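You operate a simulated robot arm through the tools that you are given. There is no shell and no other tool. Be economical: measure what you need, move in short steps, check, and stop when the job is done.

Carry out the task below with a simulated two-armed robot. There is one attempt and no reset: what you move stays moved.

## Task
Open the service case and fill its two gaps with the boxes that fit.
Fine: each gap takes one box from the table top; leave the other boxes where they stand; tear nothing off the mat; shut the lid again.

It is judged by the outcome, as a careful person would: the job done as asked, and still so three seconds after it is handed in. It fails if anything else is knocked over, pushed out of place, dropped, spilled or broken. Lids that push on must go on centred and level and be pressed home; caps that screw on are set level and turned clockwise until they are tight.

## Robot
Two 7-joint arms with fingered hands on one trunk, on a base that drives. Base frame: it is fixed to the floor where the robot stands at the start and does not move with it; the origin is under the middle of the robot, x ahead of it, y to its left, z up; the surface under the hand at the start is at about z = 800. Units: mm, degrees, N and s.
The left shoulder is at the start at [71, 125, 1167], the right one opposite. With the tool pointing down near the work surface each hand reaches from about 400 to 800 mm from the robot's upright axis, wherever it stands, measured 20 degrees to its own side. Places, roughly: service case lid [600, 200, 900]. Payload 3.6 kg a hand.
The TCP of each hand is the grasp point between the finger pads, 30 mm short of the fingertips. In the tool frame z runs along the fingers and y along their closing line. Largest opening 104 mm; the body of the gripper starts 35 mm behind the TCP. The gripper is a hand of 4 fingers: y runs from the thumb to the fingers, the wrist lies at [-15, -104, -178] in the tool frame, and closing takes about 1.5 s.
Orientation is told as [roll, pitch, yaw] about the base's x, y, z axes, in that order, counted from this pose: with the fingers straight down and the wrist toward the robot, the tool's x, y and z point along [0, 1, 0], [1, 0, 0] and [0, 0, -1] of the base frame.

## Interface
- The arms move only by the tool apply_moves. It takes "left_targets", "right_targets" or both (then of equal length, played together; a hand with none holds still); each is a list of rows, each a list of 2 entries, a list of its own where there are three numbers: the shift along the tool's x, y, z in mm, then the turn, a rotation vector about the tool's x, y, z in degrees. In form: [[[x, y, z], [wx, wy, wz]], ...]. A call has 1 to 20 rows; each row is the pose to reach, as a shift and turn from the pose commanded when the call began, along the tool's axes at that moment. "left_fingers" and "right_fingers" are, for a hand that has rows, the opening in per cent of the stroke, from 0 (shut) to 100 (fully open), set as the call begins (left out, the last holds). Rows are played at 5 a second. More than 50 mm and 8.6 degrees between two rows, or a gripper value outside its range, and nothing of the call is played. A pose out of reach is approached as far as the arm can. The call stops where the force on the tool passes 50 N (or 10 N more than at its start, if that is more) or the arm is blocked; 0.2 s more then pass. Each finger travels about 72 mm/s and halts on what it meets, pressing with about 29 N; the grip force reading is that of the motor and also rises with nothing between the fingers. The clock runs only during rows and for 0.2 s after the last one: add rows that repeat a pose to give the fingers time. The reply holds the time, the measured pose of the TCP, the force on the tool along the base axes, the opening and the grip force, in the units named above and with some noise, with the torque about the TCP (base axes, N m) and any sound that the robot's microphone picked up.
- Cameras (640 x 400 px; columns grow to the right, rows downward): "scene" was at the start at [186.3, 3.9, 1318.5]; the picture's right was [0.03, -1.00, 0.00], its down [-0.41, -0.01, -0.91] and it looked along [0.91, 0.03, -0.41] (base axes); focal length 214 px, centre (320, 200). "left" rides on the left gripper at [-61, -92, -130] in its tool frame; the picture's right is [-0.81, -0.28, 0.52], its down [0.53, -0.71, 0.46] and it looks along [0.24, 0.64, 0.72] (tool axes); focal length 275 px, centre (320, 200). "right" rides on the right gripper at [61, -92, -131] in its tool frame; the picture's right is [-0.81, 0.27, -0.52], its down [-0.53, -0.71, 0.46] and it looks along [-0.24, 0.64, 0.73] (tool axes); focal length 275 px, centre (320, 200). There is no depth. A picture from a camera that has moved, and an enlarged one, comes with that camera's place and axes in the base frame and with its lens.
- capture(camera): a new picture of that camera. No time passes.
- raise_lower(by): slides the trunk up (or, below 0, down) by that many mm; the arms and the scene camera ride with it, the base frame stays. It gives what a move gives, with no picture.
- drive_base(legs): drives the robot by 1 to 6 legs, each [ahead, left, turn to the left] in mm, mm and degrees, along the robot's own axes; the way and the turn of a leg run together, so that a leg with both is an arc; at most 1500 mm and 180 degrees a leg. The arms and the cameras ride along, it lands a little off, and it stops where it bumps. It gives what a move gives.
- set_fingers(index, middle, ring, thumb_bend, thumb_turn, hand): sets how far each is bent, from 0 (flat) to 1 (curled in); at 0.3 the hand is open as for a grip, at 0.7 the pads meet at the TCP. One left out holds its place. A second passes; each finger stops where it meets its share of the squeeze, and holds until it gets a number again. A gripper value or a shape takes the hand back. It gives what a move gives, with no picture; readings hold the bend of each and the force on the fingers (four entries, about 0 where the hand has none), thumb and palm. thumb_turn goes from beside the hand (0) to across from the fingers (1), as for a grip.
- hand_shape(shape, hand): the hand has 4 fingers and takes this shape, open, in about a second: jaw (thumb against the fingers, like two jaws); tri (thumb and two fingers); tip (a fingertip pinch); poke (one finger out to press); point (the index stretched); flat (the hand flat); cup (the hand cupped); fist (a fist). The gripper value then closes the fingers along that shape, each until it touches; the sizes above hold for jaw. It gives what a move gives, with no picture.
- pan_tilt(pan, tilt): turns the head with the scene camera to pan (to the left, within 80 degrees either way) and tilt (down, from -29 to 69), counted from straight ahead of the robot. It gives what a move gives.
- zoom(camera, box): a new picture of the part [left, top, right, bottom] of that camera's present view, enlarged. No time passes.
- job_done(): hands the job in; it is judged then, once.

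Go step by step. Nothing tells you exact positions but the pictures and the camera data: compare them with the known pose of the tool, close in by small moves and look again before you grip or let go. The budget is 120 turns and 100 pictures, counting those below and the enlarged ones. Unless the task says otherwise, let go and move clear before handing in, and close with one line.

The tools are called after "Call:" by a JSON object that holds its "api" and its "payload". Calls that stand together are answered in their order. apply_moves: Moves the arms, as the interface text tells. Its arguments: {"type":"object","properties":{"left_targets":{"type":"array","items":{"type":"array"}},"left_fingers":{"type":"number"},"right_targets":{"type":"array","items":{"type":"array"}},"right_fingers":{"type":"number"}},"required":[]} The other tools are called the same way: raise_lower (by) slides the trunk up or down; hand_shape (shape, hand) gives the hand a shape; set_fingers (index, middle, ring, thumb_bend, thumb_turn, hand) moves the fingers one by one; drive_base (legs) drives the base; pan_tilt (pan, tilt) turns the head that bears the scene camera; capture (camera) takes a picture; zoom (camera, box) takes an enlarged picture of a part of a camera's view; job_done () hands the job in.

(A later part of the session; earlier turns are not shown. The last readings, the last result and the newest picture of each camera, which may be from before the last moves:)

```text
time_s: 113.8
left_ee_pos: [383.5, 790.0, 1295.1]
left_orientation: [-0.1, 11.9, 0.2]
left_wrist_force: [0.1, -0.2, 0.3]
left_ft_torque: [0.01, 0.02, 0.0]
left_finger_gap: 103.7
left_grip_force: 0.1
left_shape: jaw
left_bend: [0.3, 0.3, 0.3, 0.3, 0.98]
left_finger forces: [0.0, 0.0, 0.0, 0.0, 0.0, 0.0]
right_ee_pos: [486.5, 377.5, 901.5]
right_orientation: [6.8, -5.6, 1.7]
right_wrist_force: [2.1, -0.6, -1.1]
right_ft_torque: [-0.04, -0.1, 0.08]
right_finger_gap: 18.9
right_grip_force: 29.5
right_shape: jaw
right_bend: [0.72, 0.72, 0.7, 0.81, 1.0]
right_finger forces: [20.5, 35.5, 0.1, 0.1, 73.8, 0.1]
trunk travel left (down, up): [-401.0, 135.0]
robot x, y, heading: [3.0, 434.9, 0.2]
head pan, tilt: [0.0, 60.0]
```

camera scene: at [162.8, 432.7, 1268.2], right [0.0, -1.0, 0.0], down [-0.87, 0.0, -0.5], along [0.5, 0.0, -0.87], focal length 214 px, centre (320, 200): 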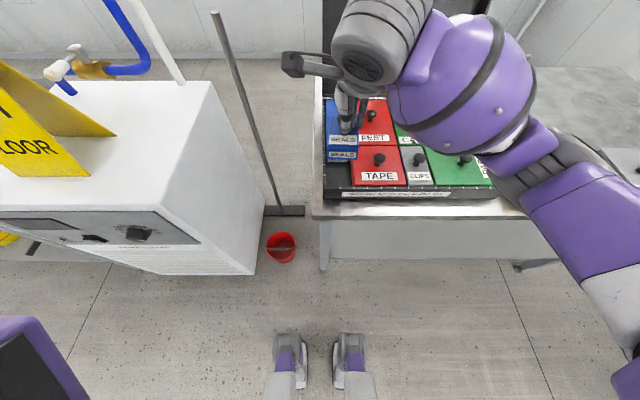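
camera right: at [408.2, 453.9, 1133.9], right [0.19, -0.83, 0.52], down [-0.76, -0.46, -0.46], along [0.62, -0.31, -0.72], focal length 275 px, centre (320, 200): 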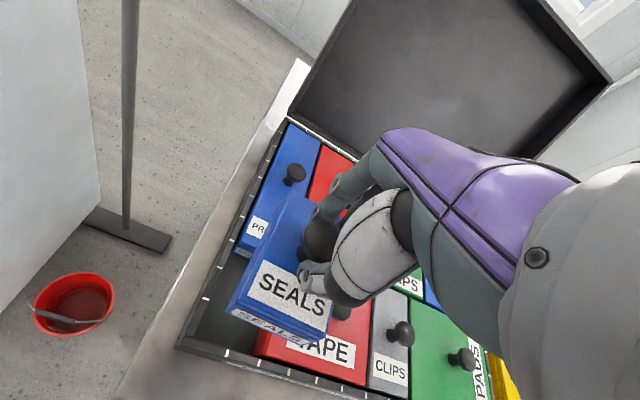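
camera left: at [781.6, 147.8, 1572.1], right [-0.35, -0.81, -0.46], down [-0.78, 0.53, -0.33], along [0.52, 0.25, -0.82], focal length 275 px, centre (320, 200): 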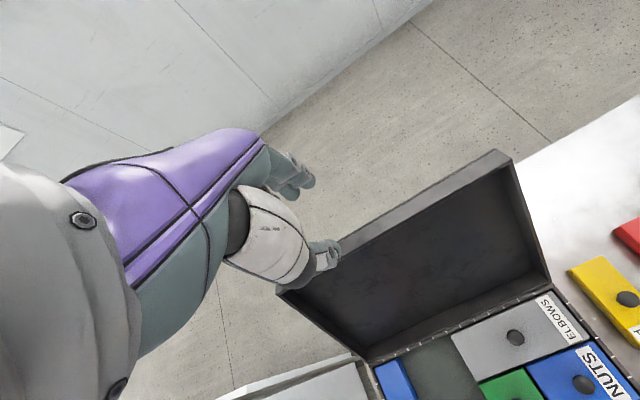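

It is inside the mouth with only 2 N of side load. One check of alignment.

Call:
{"api": "zoom", "payload": {"camera": "right", "box": [200, 120, 340, 340]}}

Call:
{"api": "zoom", "payload": {"camera": "scene", "box": [317, 140, 367, 190]}}

```text
1.82 times, centred on (270, 230) of right
camera zoom: at [381.3, 419.3, 1027.2], right [0.26, -0.86, 0.44], down [-0.64, -0.5, -0.58], along [0.72, -0.13, -0.68], focal length 500 px, centre (411, 146)
```

zoom: 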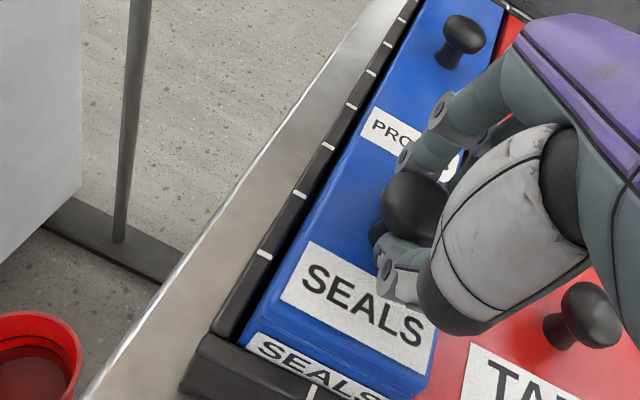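

```text
8.00 times, centred on (342, 165) of scene
camera zoom: at [163.0, 433.1, 1268.2], right [0.0, -1.0, 0.0], down [-0.87, 0.0, -0.5], along [0.5, 0.0, -0.87], focal length 1716 px, centre (144, 480)
```

zoom: 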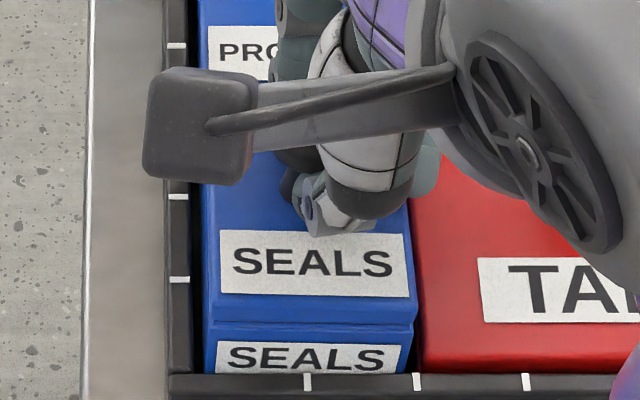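

Aligned. Trimming −1.5 mm in y and +1.5° of yaw, then lowering.

Call:
{"api": "apply_moves", "payload": {"right_targets": [[[-1.5, 0.8, 0], [0, 0, -1.5]], [[-2.2, 0.2, 6], [0, 0, -1.5]], [[-2.9, -0.4, 12], [0, 0, -1.5]], [[-3.6, -1, 18], [0, 0, -1.5]], [[-3.6, -1, 18], [0, 0, -1.5]]]}}

```text
time_s: 115.0
left_ee_pos: [383.4, 790.9, 1295.6]
left_orientation: [-0.1, 11.8, 0.2]
left_wrist_force: [0.5, 1.2, -0.1]
left_ft_torque: [-0.02, -0.03, 0.03]
left_finger_gap: 103.8
left_grip_force: 0.1
left_shape: jaw
left_bend: [0.3, 0.3, 0.3, 0.3, 0.98]
left_finger forces: [0.0, 0.1, 0.1, 0.0, 0.0, 0.0]
right_ee_pos: [488.6, 377.3, 882.5]
right_orientation: [6.7, -6.0, 3.3]
right_wrist_force: [-0.1, -0.7, -0.7]
right_ft_torque: [-0.02, -0.01, 0.03]
right_finger_gap: 18.7
right_grip_force: 28.9
right_shape: jaw
right_bend: [0.72, 0.72, 0.7, 0.81, 1.0]
right_finger forces: [20.3, 35.3, 0.1, 0.0, 75.4, 0.1]
trunk travel left (down, up): [-401.0, 135.0]
robot x, y, heading: [3.6, 431.6, 0.0]
head pan, tilt: [0.0, 60.0]
```

Sliding in freely. Lowering to the mat.

Call:
{"api": "apply_moves", "payload": {"right_targets": [[[-0.4, -0.3, 3], [0, 0, 0]], [[-0.7, -0.6, 6], [0, 0, 0]], [[-1.0, -0.9, 8], [0, 0, 0]], [[-1.0, -0.9, 8], [0, 0, 0]]]}}

```text
time_s: 116.0
left_ee_pos: [379.7, 793.0, 1296.8]
left_orientation: [-0.2, 11.7, 0.2]
left_wrist_force: [0.0, -0.5, -0.3]
left_ft_torque: [0.01, 0.05, 0.02]
left_finger_gap: 103.7
left_grip_force: 0.1
left_shape: jaw
left_bend: [0.3, 0.3, 0.3, 0.3, 0.98]
left_finger forces: [0.0, 0.1, 0.1, 0.0, 0.0, 0.0]
right_ee_pos: [486.7, 378.3, 878.4]
right_orientation: [6.8, -6.5, 3.4]
right_wrist_force: [-2.0, 2.3, 31.5]
right_ft_torque: [-0.18, -1.02, 0.08]
right_finger_gap: 19.9
right_grip_force: 29.4
right_shape: jaw
right_bend: [0.73, 0.72, 0.7, 0.8, 1.0]
right_finger forces: [38.0, 28.3, 1.3, 0.0, 87.5, 0.0]
trunk travel left (down, up): [-401.0, 135.0]
robot x, y, heading: [4.8, 434.1, -0.1]
head pan, tilt: [0.0, 60.0]
```

Call:
{"api": "zoom", "payload": {"camera": "right", "box": [180, 100, 340, 340]}}

```text
1.67 times, centred on (260, 220) of right
camera zoom: at [378.2, 416.4, 1004.0], right [0.28, -0.85, 0.45], down [-0.62, -0.51, -0.59], along [0.73, -0.11, -0.67], focal length 459 px, centre (420, 167)
```

zoom: 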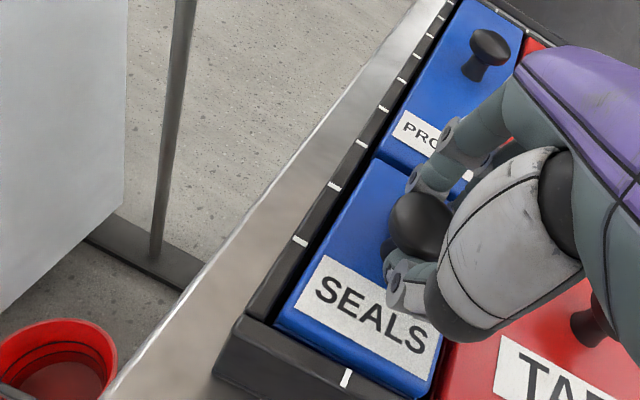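

SEALS is down in its gap behind the rim, level with PROBES. I'll ease the load, open the fingers half way and lift off.

Call:
{"api": "apply_moves", "payload": {"right_targets": [[[0.2, 0.2, -2], [0, 0, 0]], [[0.2, 0.2, -2], [0, 0, 0]]]}}

Call:
{"api": "apply_moves", "payload": {"right_targets": [[[0, 0, 0], [0, 0, 0]], [[0, 0, 0], [0, 0, 0]], [[0, 0, 0], [0, 0, 0]], [[0, 0, 0], [0, 0, 0]], [[0, 0, 0], [0, 0, 0]]], "right_fingers": 50}}

Call:
{"api": "apply_moves", "payload": {"right_targets": [[[0.6, 0.6, -8], [0, 0, 0]], [[1.8, 1.8, -20], [0, 0, 0]], [[4, 4, -45], [0, 0, 0]], [[6, 6, -70], [0, 0, 0]], [[6, 6, -70], [0, 0, 0]]]}}

Call:
{"api": "zoom", "payload": {"camera": "scene", "box": [310, 95, 410, 195]}}

```text
time_s: 116.6
left_ee_pos: [382.2, 791.4, 1296.1]
left_orientation: [-0.2, 11.8, 0.1]
left_wrist_force: [0.5, -0.1, 0.3]
left_ft_torque: [-0.03, -0.02, 0.0]
left_finger_gap: 103.9
left_grip_force: 0.1
left_shape: jaw
left_bend: [0.3, 0.3, 0.3, 0.3, 0.98]
left_finger forces: [0.0, 0.0, 0.0, 0.0, 0.0, 0.0]
right_ee_pos: [486.5, 378.2, 878.3]
right_orientation: [6.8, -6.3, 3.4]
right_wrist_force: [2.5, 4.5, 27.8]
right_ft_torque: [-0.03, -1.04, 0.05]
right_finger_gap: 19.3
right_grip_force: 28.8
right_shape: jaw
right_bend: [0.73, 0.72, 0.7, 0.8, 1.0]
right_finger forces: [39.2, 27.1, 0.7, 0.1, 71.9, 0.0]
trunk travel left (down, up): [-401.0, 135.0]
robot x, y, heading: [3.6, 431.5, 0.0]
head pan, tilt: [0.0, 60.0]
```

```text
time_s: 117.8
left_ee_pos: [381.0, 791.5, 1296.7]
left_orientation: [-0.2, 11.8, 0.2]
left_wrist_force: [0.0, 0.5, 0.0]
left_ft_torque: [-0.02, 0.0, -0.01]
left_finger_gap: 103.5
left_grip_force: 0.0
left_shape: jaw
left_bend: [0.3, 0.3, 0.3, 0.3, 0.98]
left_finger forces: [0.0, 0.1, 0.1, 0.0, 0.0, 0.0]
right_ee_pos: [487.0, 377.1, 877.5]
right_orientation: [6.7, -6.2, 3.4]
right_wrist_force: [4.0, -0.6, 28.7]
right_ft_torque: [-0.06, -0.2, -0.05]
right_finger_gap: 44.6
right_grip_force: 0.1
right_shape: jaw
right_bend: [0.74, 0.46, 0.41, 0.82, 1.0]
right_finger forces: [0.0, 8.2, 0.0, 0.0, 24.3, 0.1]
trunk travel left (down, up): [-401.0, 135.0]
robot x, y, heading: [2.1, 431.2, 0.1]
head pan, tilt: [0.0, 60.0]
```

```text
time_s: 119.0
left_ee_pos: [382.6, 791.3, 1294.7]
left_orientation: [-0.1, 11.8, 0.2]
left_wrist_force: [0.9, -0.1, 0.1]
left_ft_torque: [0.01, 0.0, 0.04]
left_finger_gap: 103.5
left_grip_force: 0.0
left_shape: jaw
left_bend: [0.3, 0.3, 0.3, 0.3, 0.98]
left_finger forces: [0.1, 0.0, 0.0, 0.1, 0.0, 0.1]
right_ee_pos: [487.4, 374.2, 945.9]
right_orientation: [6.6, -5.8, 3.3]
right_wrist_force: [-0.2, 0.2, 0.9]
right_ft_torque: [-0.02, -0.01, 0.02]
right_finger_gap: 51.8
right_grip_force: 0.1
right_shape: jaw
right_bend: [0.74, 0.45, 0.41, 0.7, 1.0]
right_finger forces: [0.0, 0.0, 0.1, 0.0, 0.0, 0.0]
trunk travel left (down, up): [-401.0, 135.0]
robot x, y, heading: [5.2, 429.1, 0.0]
head pan, tilt: [0.0, 60.0]
```

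```text
4.00 times, centred on (360, 145) of scene
camera zoom: at [162.6, 433.1, 1268.2], right [0.0, -1.0, 0.0], down [-0.87, 0.0, -0.5], along [0.5, 0.0, -0.87], focal length 858 px, centre (160, 420)
```

zoom: 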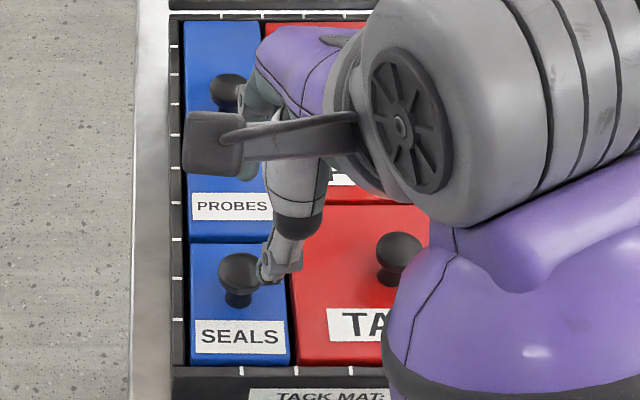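

SEALS sits flush and both gaps are filled. Now I'll retract the right arm up and aside, then reposition to take the lid handle with the left hand.

Call:
{"api": "apply_moves", "payload": {"right_targets": [[[0, 0, -40], [0, 0, 0]], [[0, 0, -80], [0, 0, 0]], [[-10, -5, -120], [2, -2, 1]], [[-35, -15, -155], [4, -4, 2]], [[-65, -25, -190], [5.8, -6.6, 3.3]], [[-95, -40, -220], [5.8, -6.6, 3.3]], [[-130, -55, -245], [5.8, -6.6, 3.3]], [[-160, -70, -275], [5.8, -6.6, 3.3]], [[-190, -85, -300], [5.8, -6.6, 3.3]]], "right_fingers": 100}}

Call:
{"api": "drive_base", "payload": {"legs": [[0, -430, 0]]}}

Call:
{"api": "pan_tilt", "payload": {"pan": 15, "tilt": 45}}

Call:
{"api": "capture", "payload": {"camera": "scene"}}

```text
time_s: 121.0
left_ee_pos: [382.6, 791.7, 1295.1]
left_orientation: [-0.1, 11.8, 0.2]
left_wrist_force: [0.8, -0.2, 0.1]
left_ft_torque: [0.03, 0.01, 0.0]
left_finger_gap: 104.0
left_grip_force: 0.0
left_shape: jaw
left_bend: [0.3, 0.3, 0.3, 0.3, 0.98]
left_finger forces: [0.0, 0.0, 0.1, 0.1, 0.0, 0.1]
right_ee_pos: [385.5, 143.8, 1212.0]
right_orientation: [0.2, 0.1, 0.3]
right_wrist_force: [-0.3, 0.0, 0.3]
right_ft_torque: [-0.01, -0.01, 0.0]
right_finger_gap: 103.6
right_grip_force: 0.2
right_shape: jaw
right_bend: [0.3, 0.3, 0.3, 0.3, 0.98]
right_finger forces: [0.1, 0.0, 0.0, 0.0, 0.0, 0.0]
trunk travel left (down, up): [-401.0, 135.0]
robot x, y, heading: [4.1, 431.9, -0.0]
head pan, tilt: [0.0, 60.0]
```

```text
time_s: 125.3
left_ee_pos: [380.9, 359.7, 1295.0]
left_orientation: [-0.1, 11.9, 0.3]
left_wrist_force: [-0.4, 0.2, -0.1]
left_ft_torque: [-0.01, 0.02, -0.02]
left_finger_gap: 104.1
left_grip_force: 0.0
left_shape: jaw
left_bend: [0.3, 0.3, 0.3, 0.3, 0.98]
left_finger forces: [0.1, 0.0, 0.0, 0.0, 0.1, 0.0]
right_ee_pos: [388.6, -288.6, 1212.9]
right_orientation: [0.2, 0.1, 0.6]
right_wrist_force: [0.1, 0.4, -0.6]
right_ft_torque: [-0.04, 0.01, -0.02]
right_finger_gap: 103.8
right_grip_force: 0.1
right_shape: jaw
right_bend: [0.3, 0.3, 0.3, 0.3, 0.98]
right_finger forces: [0.0, 0.1, 0.0, 0.1, 0.0, 0.1]
trunk travel left (down, up): [-401.0, 135.0]
robot x, y, heading: [7.1, -2.6, -0.1]
head pan, tilt: [0.0, 60.0]
```

```text
time_s: 126.1
left_ee_pos: [382.9, 360.4, 1294.6]
left_orientation: [0.0, 11.9, 0.4]
left_wrist_force: [0.1, 0.4, 0.4]
left_ft_torque: [0.0, -0.01, 0.0]
left_finger_gap: 104.0
left_grip_force: 0.0
left_shape: jaw
left_bend: [0.3, 0.3, 0.3, 0.3, 0.98]
left_finger forces: [0.1, 0.0, 0.0, 0.0, 0.0, 0.1]
right_ee_pos: [387.0, -287.5, 1211.9]
right_orientation: [0.2, 0.1, 0.5]
right_wrist_force: [-0.4, 0.1, -0.9]
right_ft_torque: [-0.01, 0.01, -0.03]
right_finger_gap: 103.7
right_grip_force: 0.0
right_shape: jaw
right_bend: [0.3, 0.3, 0.3, 0.3, 0.98]
right_finger forces: [0.0, 0.0, 0.1, 0.0, 0.0, 0.0]
trunk travel left (down, up): [-401.0, 135.0]
robot x, y, heading: [0.9, -0.3, 0.2]
head pan, tilt: [15.0, 45.0]
```

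```text
2 pictures are left
camera scene: at [175.1, 22.0, 1287.7], right [0.26, -0.97, 0.0], down [-0.68, -0.18, -0.71], along [0.68, 0.18, -0.71], focal length 214 px, centre (320, 200)
```

scene: 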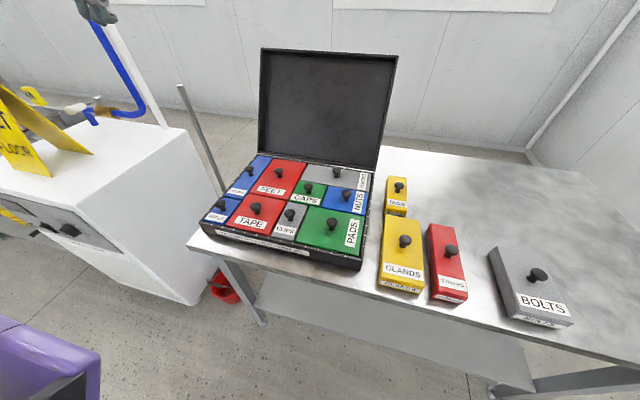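

Both gaps are filled, the other boxes are untouched and the lid is at about 110°. Now I'll preset the left hand (thumb curled, fingers straight), raise the trunk and drive up to reach over the lid.

Call:
{"api": "set_fingers", "payload": {"hand": "left", "index": 0.25, "middle": 0.25, "ring": 0.25, "thumb_bend": 0.74, "thumb_turn": 1}}

Call:
{"api": "raise_lower", "payload": {"by": 80}}

Call:
{"api": "drive_base", "payload": {"legs": [[285, 0, 0]]}}

```text
time_s: 127.1
left_ee_pos: [382.5, 359.1, 1294.7]
left_orientation: [-0.1, 12.0, 0.3]
left_wrist_force: [0.2, -0.1, -0.6]
left_ft_torque: [0.0, 0.0, -0.03]
left_finger_gap: 51.8
left_grip_force: 0.0
left_shape: fingers
left_bend: [0.25, 0.25, 0.25, 0.74, 1.0]
left_finger forces: [0.1, 0.0, 0.0, 0.0, 0.0, 0.0]
right_ee_pos: [388.3, -288.4, 1213.0]
right_orientation: [0.2, 0.1, 0.6]
right_wrist_force: [0.1, -0.1, 0.0]
right_ft_torque: [0.01, 0.03, 0.01]
right_finger_gap: 103.9
right_grip_force: 0.2
right_shape: jaw
right_bend: [0.3, 0.3, 0.3, 0.3, 0.98]
right_finger forces: [0.0, 0.0, 0.0, 0.0, 0.1, 0.0]
trunk travel left (down, up): [-401.0, 135.0]
robot x, y, heading: [2.0, 2.4, 0.1]
head pan, tilt: [15.0, 45.0]
```

```text
time_s: 128.2
left_ee_pos: [381.9, 359.6, 1373.9]
left_orientation: [-0.1, 12.0, 0.4]
left_wrist_force: [-0.9, -0.2, -1.0]
left_ft_torque: [0.0, 0.0, 0.0]
left_finger_gap: 51.5
left_grip_force: 0.0
left_shape: fingers
left_bend: [0.25, 0.25, 0.25, 0.74, 1.0]
left_finger forces: [0.1, 0.1, 0.1, 0.0, 0.1, 0.1]
right_ee_pos: [388.3, -287.0, 1290.5]
right_orientation: [0.1, 0.4, 0.6]
right_wrist_force: [0.2, -0.6, 0.0]
right_ft_torque: [-0.01, -0.02, -0.02]
right_finger_gap: 103.7
right_grip_force: 0.1
right_shape: jaw
right_bend: [0.3, 0.3, 0.3, 0.3, 0.98]
right_finger forces: [0.0, 0.0, 0.0, 0.1, 0.0, 0.1]
trunk travel left (down, up): [-481.0, 55.0]
robot x, y, heading: [4.4, 2.2, 0.4]
head pan, tilt: [15.0, 45.0]
```

```text
time_s: 130.2
left_ee_pos: [664.8, 359.6, 1374.9]
left_orientation: [-0.1, 11.9, 0.1]
left_wrist_force: [-0.5, -0.3, 0.2]
left_ft_torque: [0.02, 0.01, 0.0]
left_finger_gap: 51.3
left_grip_force: 0.2
left_shape: fingers
left_bend: [0.25, 0.25, 0.25, 0.74, 1.0]
left_finger forces: [0.1, 0.1, 0.0, 0.0, 0.0, 0.0]
right_ee_pos: [668.8, -288.7, 1293.5]
right_orientation: [0.1, 0.1, 0.4]
right_wrist_force: [0.5, -0.1, 0.1]
right_ft_torque: [0.01, 0.01, -0.03]
right_finger_gap: 103.9
right_grip_force: 0.0
right_shape: jaw
right_bend: [0.3, 0.3, 0.3, 0.3, 0.98]
right_finger forces: [0.0, 0.0, 0.0, 0.1, 0.0, 0.0]
trunk travel left (down, up): [-481.0, 55.0]
robot x, y, heading: [284.9, -0.5, 0.1]
head pan, tilt: [15.0, 45.0]
```

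Call:
{"api": "apply_moves", "payload": {"left_targets": [[[-18, 30, 2], [1, 0, 0]], [[-36, 60, 5], [2, 0, 0]], [[-54, 89, 7], [3, 0, 0]], [[-72, 118, 9], [4, 0, 0]], [[-90, 148, 11], [5, 0, 0]], [[-108, 177, 14], [6, 0, 0]], [[-126, 207, 16], [7, 0, 0]], [[-144, 237, 18], [8, 0, 0]], [[-162, 266, 20.6], [8.1, 0, 0]], [[-162, 266, 20.6], [8.1, 0, 0]]]}}

```text
time_s: 132.4
left_ee_pos: [912.9, 203.7, 1305.1]
left_orientation: [-0.1, 19.8, 0.1]
left_wrist_force: [-0.3, 0.7, -0.1]
left_ft_torque: [-0.03, -0.02, -0.01]
left_finger_gap: 51.2
left_grip_force: 0.1
left_shape: fingers
left_bend: [0.25, 0.25, 0.25, 0.74, 1.0]
left_finger forces: [0.1, 0.0, 0.0, 0.0, 0.0, 0.1]
left hand out of reach, approached as far as the arm can: row 9, 10
right_ee_pos: [668.2, -286.9, 1292.4]
right_orientation: [0.2, 0.1, 0.4]
right_wrist_force: [-0.1, -0.6, -0.6]
right_ft_torque: [-0.03, 0.0, -0.02]
right_finger_gap: 103.8
right_grip_force: 0.1
right_shape: jaw
right_bend: [0.3, 0.3, 0.3, 0.3, 0.98]
right_finger forces: [0.0, 0.1, 0.0, 0.0, 0.0, 0.0]
trunk travel left (down, up): [-481.0, 55.0]
robot x, y, heading: [282.3, -0.1, -0.0]
head pan, tilt: [15.0, 45.0]
```

Call:
{"api": "apply_moves", "payload": {"left_targets": [[[-1, 13, 30], [0, 0, 0]], [[-2, 28, 60], [0, 0, 0]], [[-4, 43, 92], [0, 0, 0]], [[-4, 43, 92], [0, 0, 0]]]}}

Call:
{"api": "capture", "payload": {"camera": "left"}}

```text
time_s: 133.4
left_ee_pos: [921.7, 199.0, 1203.7]
left_orientation: [-0.2, 19.9, 0.2]
left_wrist_force: [-1.0, 0.0, 0.1]
left_ft_torque: [0.0, -0.01, -0.01]
left_finger_gap: 51.3
left_grip_force: 0.1
left_shape: fingers
left_bend: [0.25, 0.25, 0.25, 0.74, 1.0]
left_finger forces: [0.0, 0.1, 0.1, 0.0, 0.0, 0.0]
right_ee_pos: [667.9, -288.5, 1292.7]
right_orientation: [0.2, 0.1, 0.3]
right_wrist_force: [-0.1, -0.2, -0.1]
right_ft_torque: [0.02, 0.01, -0.02]
right_finger_gap: 103.7
right_grip_force: 0.1
right_shape: jaw
right_bend: [0.3, 0.3, 0.3, 0.3, 0.98]
right_finger forces: [0.1, 0.1, 0.0, 0.1, 0.0, 0.0]
trunk travel left (down, up): [-481.0, 55.0]
robot x, y, heading: [285.4, 0.7, -0.1]
head pan, tilt: [15.0, 45.0]
```

```text
1 pictures are left
camera left: at [879.8, 137.9, 1357.8], right [-0.43, -0.81, -0.39], down [-0.83, 0.53, -0.19], along [0.36, 0.24, -0.9], focal length 275 px, centre (320, 200)
```

left: 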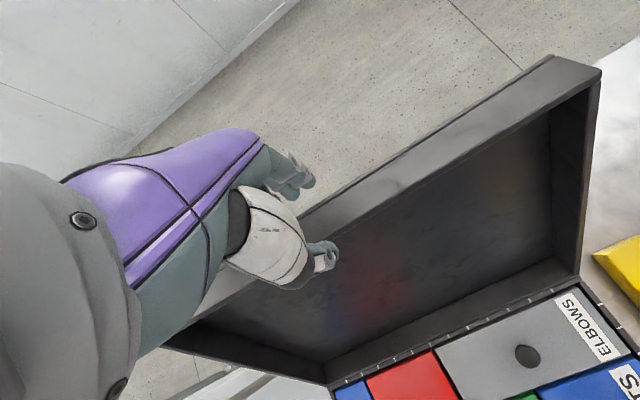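

The picture shows the lid has leaned back to about 122°, so its handle is out of easy reach. Instead I'll straddle the lid's free edge away from the handle, fingers behind and thumb inside, so the lid is captive while I bring it forward.

Call:
{"api": "drive_base", "payload": {"legs": [[0, 150, 0]]}}

Call:
{"api": "apply_moves", "payload": {"left_targets": [[[-2, 14, -5], [-2, 0, 0]], [[-4, 28, -10], [-4, 0, 0]], [[-4, 40, -12.4], [-4.9, 0, 0]], [[-4, 40, -12.4], [-4.9, 0, 0]], [[-4, 40, -12.4], [-4.9, 0, 0]], [[-4, 40, -12.4], [-4.9, 0, 0]]], "left_fingers": 100}}

```text
time_s: 135.4
left_ee_pos: [921.8, 348.3, 1203.1]
left_orientation: [-0.1, 20.0, 0.2]
left_wrist_force: [0.4, 0.3, 0.1]
left_ft_torque: [0.03, 0.0, 0.01]
left_finger_gap: 51.4
left_grip_force: 0.0
left_shape: fingers
left_bend: [0.25, 0.25, 0.25, 0.74, 1.0]
left_finger forces: [0.0, 0.1, 0.1, 0.1, 0.0, 0.2]
right_ee_pos: [669.9, -138.4, 1292.3]
right_orientation: [0.3, 0.0, 0.4]
right_wrist_force: [0.1, 0.6, 1.0]
right_ft_torque: [0.01, 0.0, -0.01]
right_finger_gap: 103.7
right_grip_force: 0.1
right_shape: jaw
right_bend: [0.3, 0.3, 0.3, 0.3, 0.98]
right_finger forces: [0.0, 0.1, 0.0, 0.1, 0.0, 0.0]
trunk travel left (down, up): [-481.0, 55.0]
robot x, y, heading: [281.3, 146.1, -0.0]
head pan, tilt: [15.0, 45.0]
```

```text
time_s: 136.8
left_ee_pos: [964.5, 345.5, 1202.1]
left_orientation: [-0.1, 15.0, 0.2]
left_wrist_force: [-0.1, 0.9, 0.5]
left_ft_torque: [-0.02, 0.01, -0.03]
left_finger_gap: 104.0
left_grip_force: 0.0
left_shape: jaw
left_bend: [0.3, 0.3, 0.3, 0.3, 0.98]
left_finger forces: [0.0, 0.0, 0.0, 0.1, 0.0, 0.0]
right_ee_pos: [668.8, -140.2, 1291.7]
right_orientation: [0.3, 0.2, 0.3]
right_wrist_force: [0.5, 0.4, 0.1]
right_ft_torque: [-0.02, 0.01, 0.03]
right_finger_gap: 104.1
right_grip_force: 0.0
right_shape: jaw
right_bend: [0.3, 0.3, 0.3, 0.3, 0.98]
right_finger forces: [0.0, 0.0, 0.1, 0.0, 0.0, 0.0]
trunk travel left (down, up): [-481.0, 55.0]
robot x, y, heading: [285.6, 147.8, -0.2]
head pan, tilt: [15.0, 45.0]
```

Call:
{"api": "apply_moves", "payload": {"left_targets": [[[0, 0, 20], [0, 0, 0]], [[0, 0, 40], [0, 0, 0]], [[0, 0, 58], [0, 0, 0]], [[0, 0, 72], [0, 0, 0]], [[0, 0, 72], [0, 0, 0]]]}}

```text
time_s: 138.0
left_ee_pos: [944.1, 344.7, 1132.0]
left_orientation: [-0.1, 15.0, 0.2]
left_wrist_force: [-0.5, 0.2, 0.4]
left_ft_torque: [0.05, 0.02, -0.01]
left_finger_gap: 103.5
left_grip_force: 0.1
left_shape: jaw
left_bend: [0.3, 0.3, 0.3, 0.3, 0.98]
left_finger forces: [0.0, 0.0, 0.0, 0.0, 0.0, 0.1]
right_ee_pos: [668.8, -138.9, 1292.9]
right_orientation: [0.3, 0.2, 0.4]
right_wrist_force: [-0.4, 0.2, 0.7]
right_ft_torque: [0.0, 0.01, 0.05]
right_finger_gap: 103.7
right_grip_force: 0.1
right_shape: jaw
right_bend: [0.3, 0.3, 0.3, 0.3, 0.98]
right_finger forces: [0.0, 0.1, 0.0, 0.0, 0.1, 0.0]
trunk travel left (down, up): [-481.0, 55.0]
robot x, y, heading: [282.3, 149.4, -0.0]
head pan, tilt: [15.0, 45.0]
```

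No contact on the way down. I'll close the fingers to feel whether the lid's edge is between them.

Call:
{"api": "apply_moves", "payload": {"left_targets": [[[0, 0, 0], [0, 0, 0]], [[0, 0, 0], [0, 0, 0]], [[0, 0, 0], [0, 0, 0]], [[0, 0, 0], [0, 0, 0]], [[0, 0, 0], [0, 0, 0]], [[0, 0, 0], [0, 0, 0]], [[0, 0, 0], [0, 0, 0]]], "left_fingers": 20}}

```text
time_s: 139.6
left_ee_pos: [944.4, 344.7, 1130.9]
left_orientation: [-0.2, 15.1, 0.2]
left_wrist_force: [-1.1, -0.8, -10.9]
left_ft_torque: [-0.09, -0.95, -0.13]
left_finger_gap: 29.7
left_grip_force: 28.8
left_shape: jaw
left_bend: [0.74, 0.55, 0.52, 0.8, 1.0]
left_finger forces: [15.7, 8.2, 4.5, 0.0, 29.0, 0.1]
right_ee_pos: [669.1, -137.4, 1291.4]
right_orientation: [0.2, 0.1, 0.4]
right_wrist_force: [0.1, -1.2, 0.8]
right_ft_torque: [-0.02, 0.0, -0.02]
right_finger_gap: 103.7
right_grip_force: 0.0
right_shape: jaw
right_bend: [0.3, 0.3, 0.3, 0.3, 0.98]
right_finger forces: [0.0, 0.1, 0.0, 0.0, 0.0, 0.0]
trunk travel left (down, up): [-481.0, 55.0]
robot x, y, heading: [287.5, 150.8, -0.1]
head pan, tilt: [15.0, 45.0]
```

The lid's edge is firmly between the fingers. I'll swing it back about the hinge, turning the hand along with it.

Call:
{"api": "apply_moves", "payload": {"left_targets": [[[0, -16.5, -5.4], [-3, 0, 0]], [[0, -33.1, -10.1], [-6, 0, 0]], [[0, -50, -13.8], [-9, 0, 0]], [[0, -67.1, -16.6], [-12, 0, 0]], [[0, -67.1, -16.6], [-12, 0, 0]]]}}

```text
time_s: 140.8
left_ee_pos: [885.5, 343.9, 1161.3]
left_orientation: [-0.1, 3.6, 0.2]
left_wrist_force: [-8.7, -5.4, -35.3]
left_ft_torque: [-0.16, -0.8, -0.21]
left_finger_gap: 30.2
left_grip_force: 28.9
left_shape: jaw
left_bend: [0.74, 0.55, 0.53, 0.79, 1.0]
left_finger forces: [15.1, 7.0, 3.9, 0.0, 34.9, 0.0]
right_ee_pos: [670.4, -139.1, 1291.4]
right_orientation: [0.2, 0.3, 0.3]
right_wrist_force: [0.0, -0.4, -0.4]
right_ft_torque: [-0.01, -0.02, 0.0]
right_finger_gap: 103.8
right_grip_force: 0.2
right_shape: jaw
right_bend: [0.3, 0.3, 0.3, 0.3, 0.98]
right_finger forces: [0.0, 0.0, 0.0, 0.0, 0.0, 0.1]
trunk travel left (down, up): [-481.0, 55.0]
robot x, y, heading: [281.9, 147.2, 0.1]
head pan, tilt: [15.0, 45.0]
```

Some outward pull shows the radius should be about 5 mm shorter. Correcting and continuing.

Call:
{"api": "apply_moves", "payload": {"left_targets": [[[0, -17.6, -0.7], [-3, 0, 0]], [[0, -34, -5.2], [-6, 0, 0]], [[0, -50.6, -8.9], [-9, 0, 0]], [[0, -67.5, -11.7], [-12, 0, 0]], [[0, -84.4, -13.6], [-15, 0, 0]], [[0, -84.4, -13.6], [-15, 0, 0]]]}}

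```text
time_s: 142.2
left_ee_pos: [801.8, 344.8, 1178.9]
left_orientation: [-0.2, -11.4, 0.4]
left_wrist_force: [-0.6, -2.9, -40.8]
left_ft_torque: [-0.14, -0.66, -0.22]
left_finger_gap: 30.0
left_grip_force: 28.4
left_shape: jaw
left_bend: [0.74, 0.55, 0.53, 0.79, 1.0]
left_finger forces: [14.2, 6.7, 4.2, 0.1, 35.2, 0.1]
right_ee_pos: [672.5, -139.1, 1290.2]
right_orientation: [0.1, 0.3, 0.4]
right_wrist_force: [0.2, 1.0, -0.2]
right_ft_torque: [0.02, 0.02, 0.0]
right_finger_gap: 103.8
right_grip_force: 0.0
right_shape: jaw
right_bend: [0.3, 0.3, 0.3, 0.3, 0.98]
right_finger forces: [0.0, 0.0, 0.1, 0.0, 0.0, 0.0]
trunk travel left (down, up): [-481.0, 55.0]
robot x, y, heading: [283.7, 150.7, 0.0]
head pan, tilt: [15.0, 45.0]
```

Call:
{"api": "raise_lower", "payload": {"by": -5}}

Call:
{"api": "drive_base", "payload": {"legs": [[-30, 0, 0]]}}

Call:
{"api": "apply_moves", "payload": {"left_targets": [[[0, 0, -1], [-3, 0, 0]], [[0, 0, -2], [-5.4, 0, 0]]]}}

Call:
{"api": "drive_base", "payload": {"legs": [[-30, 0, 0]]}}

Call:
{"api": "apply_moves", "payload": {"left_targets": [[[0, 0, 0], [-3, 0, 0]], [[0, 0, 0], [-5.4, 0, 0]]]}}

```text
time_s: 142.7
left_ee_pos: [802.1, 344.4, 1178.9]
left_orientation: [-0.2, -12.0, 0.3]
left_wrist_force: [-0.2, -1.9, -21.6]
left_ft_torque: [0.0, -0.69, -0.18]
left_finger_gap: 29.8
left_grip_force: 28.8
left_shape: jaw
left_bend: [0.74, 0.55, 0.53, 0.8, 1.0]
left_finger forces: [13.8, 6.9, 4.3, 0.1, 29.6, 0.0]
right_ee_pos: [669.8, -138.7, 1287.7]
right_orientation: [0.2, 0.3, 0.4]
right_wrist_force: [0.1, 0.6, 0.0]
right_ft_torque: [0.01, 0.0, -0.04]
right_finger_gap: 104.0
right_grip_force: 0.1
right_shape: jaw
right_bend: [0.3, 0.3, 0.3, 0.3, 0.98]
right_finger forces: [0.0, 0.0, 0.0, 0.0, 0.0, 0.0]
trunk travel left (down, up): [-476.0, 60.0]
robot x, y, heading: [283.7, 148.9, 0.2]
head pan, tilt: [15.0, 45.0]
```

```text
time_s: 143.5
left_ee_pos: [771.5, 344.6, 1178.8]
left_orientation: [-0.2, -12.1, 0.3]
left_wrist_force: [4.2, 0.5, -8.1]
left_ft_torque: [0.09, -1.32, -0.15]
left_finger_gap: 32.1
left_grip_force: 29.3
left_shape: jaw
left_bend: [0.74, 0.54, 0.51, 0.79, 1.0]
left_finger forces: [17.1, 9.6, 4.3, 0.0, 33.9, 0.1]
right_ee_pos: [640.6, -138.3, 1287.9]
right_orientation: [0.2, 0.1, 0.4]
right_wrist_force: [0.0, 0.1, 0.3]
right_ft_torque: [-0.03, 0.0, 0.02]
right_finger_gap: 104.0
right_grip_force: 0.1
right_shape: jaw
right_bend: [0.3, 0.3, 0.3, 0.3, 0.98]
right_finger forces: [0.0, 0.0, 0.1, 0.0, 0.0, 0.0]
trunk travel left (down, up): [-476.0, 60.0]
robot x, y, heading: [255.9, 148.9, 0.2]
head pan, tilt: [15.0, 45.0]
```

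```text
time_s: 144.1
left_ee_pos: [772.1, 344.7, 1179.5]
left_orientation: [-0.1, -17.2, 0.3]
left_wrist_force: [2.9, -0.6, -15.2]
left_ft_torque: [-0.02, -0.65, -0.14]
left_finger_gap: 30.3
left_grip_force: 29.2
left_shape: jaw
left_bend: [0.74, 0.55, 0.51, 0.81, 1.0]
left_finger forces: [14.4, 7.4, 3.7, 0.0, 27.2, 0.0]
right_ee_pos: [641.2, -139.4, 1286.9]
right_orientation: [0.2, 0.2, 0.4]
right_wrist_force: [0.5, 0.1, 0.2]
right_ft_torque: [-0.06, -0.03, 0.02]
right_finger_gap: 103.4
right_grip_force: 0.2
right_shape: jaw
right_bend: [0.3, 0.3, 0.3, 0.3, 0.98]
right_finger forces: [0.1, 0.0, 0.0, 0.0, 0.1, 0.0]
trunk travel left (down, up): [-476.0, 60.0]
robot x, y, heading: [255.2, 147.2, 0.0]
head pan, tilt: [15.0, 45.0]
```

```text
time_s: 145.0
left_ee_pos: [742.2, 345.4, 1180.7]
left_orientation: [-0.1, -17.3, 0.3]
left_wrist_force: [6.3, -2.9, -26.7]
left_ft_torque: [0.01, -1.05, -0.21]
left_finger_gap: 31.9
left_grip_force: 29.1
left_shape: jaw
left_bend: [0.74, 0.54, 0.51, 0.78, 1.0]
left_finger forces: [16.1, 8.5, 4.1, 0.1, 35.5, 0.0]
right_ee_pos: [611.1, -138.6, 1286.4]
right_orientation: [0.2, 0.2, 0.3]
right_wrist_force: [0.1, 0.4, -0.1]
right_ft_torque: [-0.01, 0.01, 0.0]
right_finger_gap: 103.7
right_grip_force: 0.0
right_shape: jaw
right_bend: [0.3, 0.3, 0.3, 0.3, 0.98]
right_finger forces: [0.1, 0.0, 0.0, 0.0, 0.0, 0.0]
trunk travel left (down, up): [-476.0, 60.0]
robot x, y, heading: [225.2, 147.1, 0.1]
head pan, tilt: [15.0, 45.0]
```

```text
time_s: 145.6
left_ee_pos: [741.2, 344.3, 1179.3]
left_orientation: [-0.1, -22.3, 0.4]
left_wrist_force: [2.5, -0.5, -18.4]
left_ft_torque: [-0.03, -0.44, -0.15]
left_finger_gap: 30.0
left_grip_force: 29.4
left_shape: jaw
left_bend: [0.74, 0.55, 0.52, 0.81, 1.0]
left_finger forces: [14.4, 7.4, 3.9, 0.0, 27.4, 0.1]
right_ee_pos: [611.4, -137.8, 1286.6]
right_orientation: [0.3, 0.2, 0.5]
right_wrist_force: [0.3, 0.5, 0.3]
right_ft_torque: [0.0, 0.02, 0.01]
right_finger_gap: 103.5
right_grip_force: 0.1
right_shape: jaw
right_bend: [0.3, 0.3, 0.3, 0.3, 0.98]
right_finger forces: [0.0, 0.1, 0.0, 0.0, 0.0, 0.1]
trunk travel left (down, up): [-476.0, 60.0]
robot x, y, heading: [225.0, 149.2, -0.1]
head pan, tilt: [15.0, 45.0]
```

Smooth; the lid is just past vertical toward closing and held captive. Continuing.

Call:
{"api": "drive_base", "payload": {"legs": [[-30, 0, 0]]}}

Call:
{"api": "apply_moves", "payload": {"left_targets": [[[0, -0.5, 1], [-3, 0, 0]], [[0, -1.5, 3.5], [-5.4, 0, 0]]]}}

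Call:
{"api": "drive_base", "payload": {"legs": [[-30, 0, 0]]}}

Call:
{"api": "apply_moves", "payload": {"left_targets": [[[0, -1.5, 2.5], [-3, 0, 0]], [[0, -3, 5.5], [-5.4, 0, 0]]]}}

Call:
{"api": "drive_base", "payload": {"legs": [[-29, 0, 0]]}}

Call:
{"api": "apply_moves", "payload": {"left_targets": [[[0, -2.5, 4], [-3, 0, 0]], [[0, -5, 7.5], [-5.4, 0, 0]]]}}

```text
time_s: 146.4
left_ee_pos: [713.7, 344.6, 1176.4]
left_orientation: [-0.1, -22.2, 0.3]
left_wrist_force: [10.2, -2.7, -38.8]
left_ft_torque: [-0.02, -0.89, -0.18]
left_finger_gap: 31.8
left_grip_force: 29.1
left_shape: jaw
left_bend: [0.74, 0.55, 0.52, 0.77, 1.0]
left_finger forces: [15.1, 8.0, 3.9, 0.0, 36.2, 0.1]
right_ee_pos: [583.0, -139.3, 1286.9]
right_orientation: [0.2, 0.3, 0.4]
right_wrist_force: [-0.1, 0.7, -0.3]
right_ft_torque: [0.01, -0.04, 0.0]
right_finger_gap: 103.9
right_grip_force: 0.1
right_shape: jaw
right_bend: [0.3, 0.3, 0.3, 0.3, 0.98]
right_finger forces: [0.0, 0.0, 0.0, 0.0, 0.0, 0.1]
trunk travel left (down, up): [-476.0, 60.0]
robot x, y, heading: [197.9, 147.7, -0.2]
head pan, tilt: [15.0, 45.0]
```

```text
time_s: 147.0
left_ee_pos: [711.3, 345.4, 1174.7]
left_orientation: [-0.1, -27.8, 0.3]
left_wrist_force: [5.0, 0.3, -13.4]
left_ft_torque: [0.02, -0.41, -0.12]
left_finger_gap: 29.9
left_grip_force: 28.8
left_shape: jaw
left_bend: [0.74, 0.55, 0.52, 0.81, 1.0]
left_finger forces: [14.3, 7.5, 4.6, 0.0, 25.9, 0.0]
right_ee_pos: [581.3, -138.7, 1287.6]
right_orientation: [0.2, 0.2, 0.5]
right_wrist_force: [-0.3, -0.1, -0.5]
right_ft_torque: [0.03, 0.0, -0.01]
right_finger_gap: 103.8
right_grip_force: 0.1
right_shape: jaw
right_bend: [0.3, 0.3, 0.3, 0.3, 0.98]
right_finger forces: [0.0, 0.0, 0.0, 0.0, 0.0, 0.0]
trunk travel left (down, up): [-476.0, 60.0]
robot x, y, heading: [195.2, 148.5, -0.1]
head pan, tilt: [15.0, 45.0]
```

```text
time_s: 147.8
left_ee_pos: [684.4, 344.8, 1171.5]
left_orientation: [-0.1, -27.2, 0.2]
left_wrist_force: [12.9, -0.4, -37.9]
left_ft_torque: [-0.02, -0.78, -0.18]
left_finger_gap: 31.8
left_grip_force: 29.5
left_shape: jaw
left_bend: [0.74, 0.55, 0.52, 0.77, 1.0]
left_finger forces: [15.0, 7.8, 4.0, 0.0, 36.0, 0.1]
right_ee_pos: [555.2, -138.3, 1286.1]
right_orientation: [0.1, 0.3, 0.3]
right_wrist_force: [-1.1, -0.6, -0.5]
right_ft_torque: [-0.01, -0.03, 0.0]
right_finger_gap: 104.0
right_grip_force: 0.0
right_shape: jaw
right_bend: [0.3, 0.3, 0.3, 0.3, 0.98]
right_finger forces: [0.1, 0.0, 0.0, 0.0, 0.0, 0.0]
trunk travel left (down, up): [-476.0, 60.0]
robot x, y, heading: [162.9, 146.4, -0.3]
head pan, tilt: [15.0, 45.0]
```

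```text
time_s: 148.4
left_ee_pos: [681.5, 343.9, 1166.5]
left_orientation: [-0.2, -32.8, 0.2]
left_wrist_force: [3.8, 2.3, -7.6]
left_ft_torque: [0.08, -0.43, -0.12]
left_finger_gap: 29.9
left_grip_force: 29.2
left_shape: jaw
left_bend: [0.74, 0.55, 0.52, 0.82, 1.0]
left_finger forces: [14.7, 8.0, 4.8, 0.1, 24.9, 0.0]
right_ee_pos: [551.1, -139.2, 1287.4]
right_orientation: [0.2, 0.1, 0.3]
right_wrist_force: [1.0, 0.6, -0.4]
right_ft_torque: [-0.02, 0.01, 0.01]
right_finger_gap: 103.8
right_grip_force: 0.0
right_shape: jaw
right_bend: [0.3, 0.3, 0.3, 0.3, 0.98]
right_finger forces: [0.0, 0.1, 0.0, 0.0, 0.0, 0.0]
trunk travel left (down, up): [-476.0, 60.0]
robot x, y, heading: [166.5, 147.4, -0.1]
head pan, tilt: [15.0, 45.0]
```

```text
time_s: 149.3
left_ee_pos: [655.4, 344.1, 1161.9]
left_orientation: [0.0, -32.0, 0.2]
left_wrist_force: [15.4, 0.2, -36.8]
left_ft_torque: [-0.02, -0.66, -0.14]
left_finger_gap: 31.8
left_grip_force: 28.7
left_shape: jaw
left_bend: [0.73, 0.55, 0.52, 0.77, 1.0]
left_finger forces: [15.0, 7.8, 4.1, 0.0, 35.6, 0.0]
right_ee_pos: [525.9, -137.9, 1285.1]
right_orientation: [0.1, 0.3, 0.3]
right_wrist_force: [-1.3, 0.0, -0.2]
right_ft_torque: [0.04, -0.02, 0.02]
right_finger_gap: 104.1
right_grip_force: 0.1
right_shape: jaw
right_bend: [0.3, 0.3, 0.3, 0.3, 0.98]
right_finger forces: [0.0, 0.0, 0.1, 0.0, 0.1, 0.1]
trunk travel left (down, up): [-476.0, 60.0]
robot x, y, heading: [139.5, 147.3, 0.0]
head pan, tilt: [15.0, 45.0]
```

```text
time_s: 149.9
left_ee_pos: [652.1, 344.0, 1156.8]
left_orientation: [0.0, -38.0, 0.3]
left_wrist_force: [1.6, 2.6, -1.7]
left_ft_torque: [0.05, -0.48, -0.09]
left_finger_gap: 30.1
left_grip_force: 29.0
left_shape: jaw
left_bend: [0.74, 0.55, 0.52, 0.82, 1.0]
left_finger forces: [15.4, 8.4, 4.8, 0.0, 24.2, 0.0]
right_ee_pos: [521.8, -139.1, 1287.8]
right_orientation: [0.2, 0.1, 0.3]
right_wrist_force: [-0.5, -0.1, -1.0]
right_ft_torque: [-0.01, -0.01, 0.0]
right_finger_gap: 103.9
right_grip_force: 0.0
right_shape: jaw
right_bend: [0.3, 0.3, 0.3, 0.3, 0.98]
right_finger forces: [0.0, 0.0, 0.0, 0.0, 0.0, 0.1]
trunk travel left (down, up): [-476.0, 60.0]
robot x, y, heading: [136.1, 150.6, 0.2]
head pan, tilt: [15.0, 45.0]
```

θ≈69° now. Continuing down in the same way.

Call:
{"api": "raise_lower", "payload": {"by": -5}}

Call:
{"api": "drive_base", "payload": {"legs": [[-27, 0, 0]]}}

Call:
{"api": "apply_moves", "payload": {"left_targets": [[[0, -2, 2.5], [-3, 0, 0]], [[0, -4, 5], [-5.3, 0, 0]]]}}

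Call:
{"api": "raise_lower", "payload": {"by": -7}}

Call:
{"api": "drive_base", "payload": {"legs": [[-26, 0, 0]]}}

Call:
{"api": "apply_moves", "payload": {"left_targets": [[[0, -2.5, 2.5], [-3, 0, 0]], [[0, -5, 5], [-5.4, 0, 0]]]}}

```text
time_s: 150.4
left_ee_pos: [649.3, 344.6, 1153.7]
left_orientation: [0.0, -38.3, 0.2]
left_wrist_force: [-3.9, 3.3, 17.4]
left_ft_torque: [0.13, -0.92, -0.03]
left_finger_gap: 30.6
left_grip_force: 28.3
left_shape: jaw
left_bend: [0.74, 0.54, 0.5, 0.83, 1.0]
left_finger forces: [16.9, 9.6, 4.2, 0.0, 22.3, 0.0]
right_ee_pos: [519.1, -140.0, 1284.0]
right_orientation: [0.1, 0.1, 0.4]
right_wrist_force: [0.8, -0.6, -0.7]
right_ft_torque: [0.03, 0.0, 0.04]
right_finger_gap: 103.7
right_grip_force: 0.1
right_shape: jaw
right_bend: [0.3, 0.3, 0.3, 0.3, 0.98]
right_finger forces: [0.1, 0.1, 0.0, 0.1, 0.0, 0.1]
trunk travel left (down, up): [-471.0, 65.0]
robot x, y, heading: [136.2, 149.9, -0.2]
head pan, tilt: [15.0, 45.0]
```

```text
time_s: 151.2
left_ee_pos: [627.0, 343.1, 1145.9]
left_orientation: [0.0, -37.2, 0.2]
left_wrist_force: [10.9, 3.0, -15.2]
left_ft_torque: [0.08, -1.11, -0.04]
left_finger_gap: 33.2
left_grip_force: 29.4
left_shape: jaw
left_bend: [0.74, 0.53, 0.5, 0.78, 1.0]
left_finger forces: [16.6, 9.1, 3.7, 0.1, 34.6, 0.0]
right_ee_pos: [495.9, -137.9, 1282.1]
right_orientation: [0.3, 0.3, 0.3]
right_wrist_force: [-0.5, 0.2, -0.5]
right_ft_torque: [0.02, -0.01, -0.03]
right_finger_gap: 103.6
right_grip_force: 0.0
right_shape: jaw
right_bend: [0.3, 0.3, 0.3, 0.3, 0.98]
right_finger forces: [0.0, 0.0, 0.1, 0.0, 0.0, 0.1]
trunk travel left (down, up): [-471.0, 65.0]
robot x, y, heading: [108.7, 149.8, 0.1]
head pan, tilt: [15.0, 45.0]
```

```text
time_s: 151.8
left_ee_pos: [625.0, 344.5, 1142.3]
left_orientation: [0.0, -42.8, 0.2]
left_wrist_force: [0.0, 3.0, 4.0]
left_ft_torque: [0.12, -0.71, -0.04]
left_finger_gap: 31.8
left_grip_force: 29.0
left_shape: jaw
left_bend: [0.74, 0.54, 0.5, 0.82, 1.0]
left_finger forces: [15.2, 8.5, 4.0, 0.0, 23.9, 0.0]
right_ee_pos: [494.8, -138.8, 1282.9]
right_orientation: [0.3, 0.1, 0.3]
right_wrist_force: [-0.7, -0.3, 0.4]
right_ft_torque: [0.02, 0.02, -0.01]
right_finger_gap: 104.0
right_grip_force: 0.0
right_shape: jaw
right_bend: [0.3, 0.3, 0.3, 0.3, 0.98]
right_finger forces: [0.0, 0.0, 0.0, 0.0, 0.0, 0.0]
trunk travel left (down, up): [-471.0, 65.0]
robot x, y, heading: [109.2, 149.2, 0.0]
head pan, tilt: [15.0, 45.0]
```

```text
time_s: 152.4
left_ee_pos: [622.1, 344.2, 1136.9]
left_orientation: [0.0, -43.2, 0.3]
left_wrist_force: [-6.2, 3.7, 19.2]
left_ft_torque: [0.17, -1.07, -0.03]
left_finger_gap: 30.2
left_grip_force: 29.0
left_shape: jaw
left_bend: [0.74, 0.53, 0.5, 0.84, 1.0]
left_finger forces: [16.3, 9.3, 3.6, 0.0, 20.9, 0.0]
right_ee_pos: [493.9, -139.5, 1275.9]
right_orientation: [0.1, 0.1, 0.3]
right_wrist_force: [0.7, 0.2, -0.3]
right_ft_torque: [-0.03, 0.02, -0.02]
right_finger_gap: 103.9
right_grip_force: 0.0
right_shape: jaw
right_bend: [0.3, 0.3, 0.3, 0.3, 0.98]
right_finger forces: [0.1, 0.1, 0.1, 0.0, 0.1, 0.0]
trunk travel left (down, up): [-464.0, 72.0]
robot x, y, heading: [109.0, 146.9, 0.2]
head pan, tilt: [15.0, 45.0]
```

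```text
time_s: 153.2
left_ee_pos: [600.8, 345.8, 1129.2]
left_orientation: [0.0, -41.9, 0.1]
left_wrist_force: [14.8, 1.0, -19.9]
left_ft_torque: [0.08, -1.22, -0.11]
left_finger_gap: 32.4
left_grip_force: 28.4
left_shape: jaw
left_bend: [0.74, 0.54, 0.51, 0.79, 1.0]
left_finger forces: [16.3, 8.5, 3.6, 0.1, 35.5, 0.1]
right_ee_pos: [470.6, -138.9, 1274.1]
right_orientation: [0.2, 0.3, 0.3]
right_wrist_force: [0.3, 1.0, -0.1]
right_ft_torque: [0.04, -0.01, 0.01]
right_finger_gap: 103.8
right_grip_force: 0.1
right_shape: jaw
right_bend: [0.3, 0.3, 0.3, 0.3, 0.98]
right_finger forces: [0.1, 0.1, 0.1, 0.0, 0.1, 0.0]
trunk travel left (down, up): [-464.0, 72.0]
robot x, y, heading: [84.8, 150.6, 0.0]
head pan, tilt: [15.0, 45.0]
```

```text
time_s: 153.8
left_ee_pos: [598.5, 345.2, 1124.1]
left_orientation: [0.1, -47.7, 0.1]
left_wrist_force: [0.1, 1.8, 1.4]
left_ft_torque: [0.11, -0.77, -0.05]
left_finger_gap: 30.7
left_grip_force: 29.1
left_shape: jaw
left_bend: [0.74, 0.54, 0.51, 0.83, 1.0]
left_finger forces: [14.7, 7.9, 3.9, 0.0, 24.0, 0.0]
right_ee_pos: [468.1, -139.7, 1276.0]
right_orientation: [0.3, 0.3, 0.4]
right_wrist_force: [0.0, -0.5, 0.0]
right_ft_torque: [-0.02, 0.01, -0.03]
right_finger_gap: 103.7
right_grip_force: 0.0
right_shape: jaw
right_bend: [0.3, 0.3, 0.3, 0.3, 0.98]
right_finger forces: [0.0, 0.0, 0.0, 0.0, 0.0, 0.0]
trunk travel left (down, up): [-464.0, 72.0]
robot x, y, heading: [81.1, 149.7, -0.3]
head pan, tilt: [15.0, 45.0]
```

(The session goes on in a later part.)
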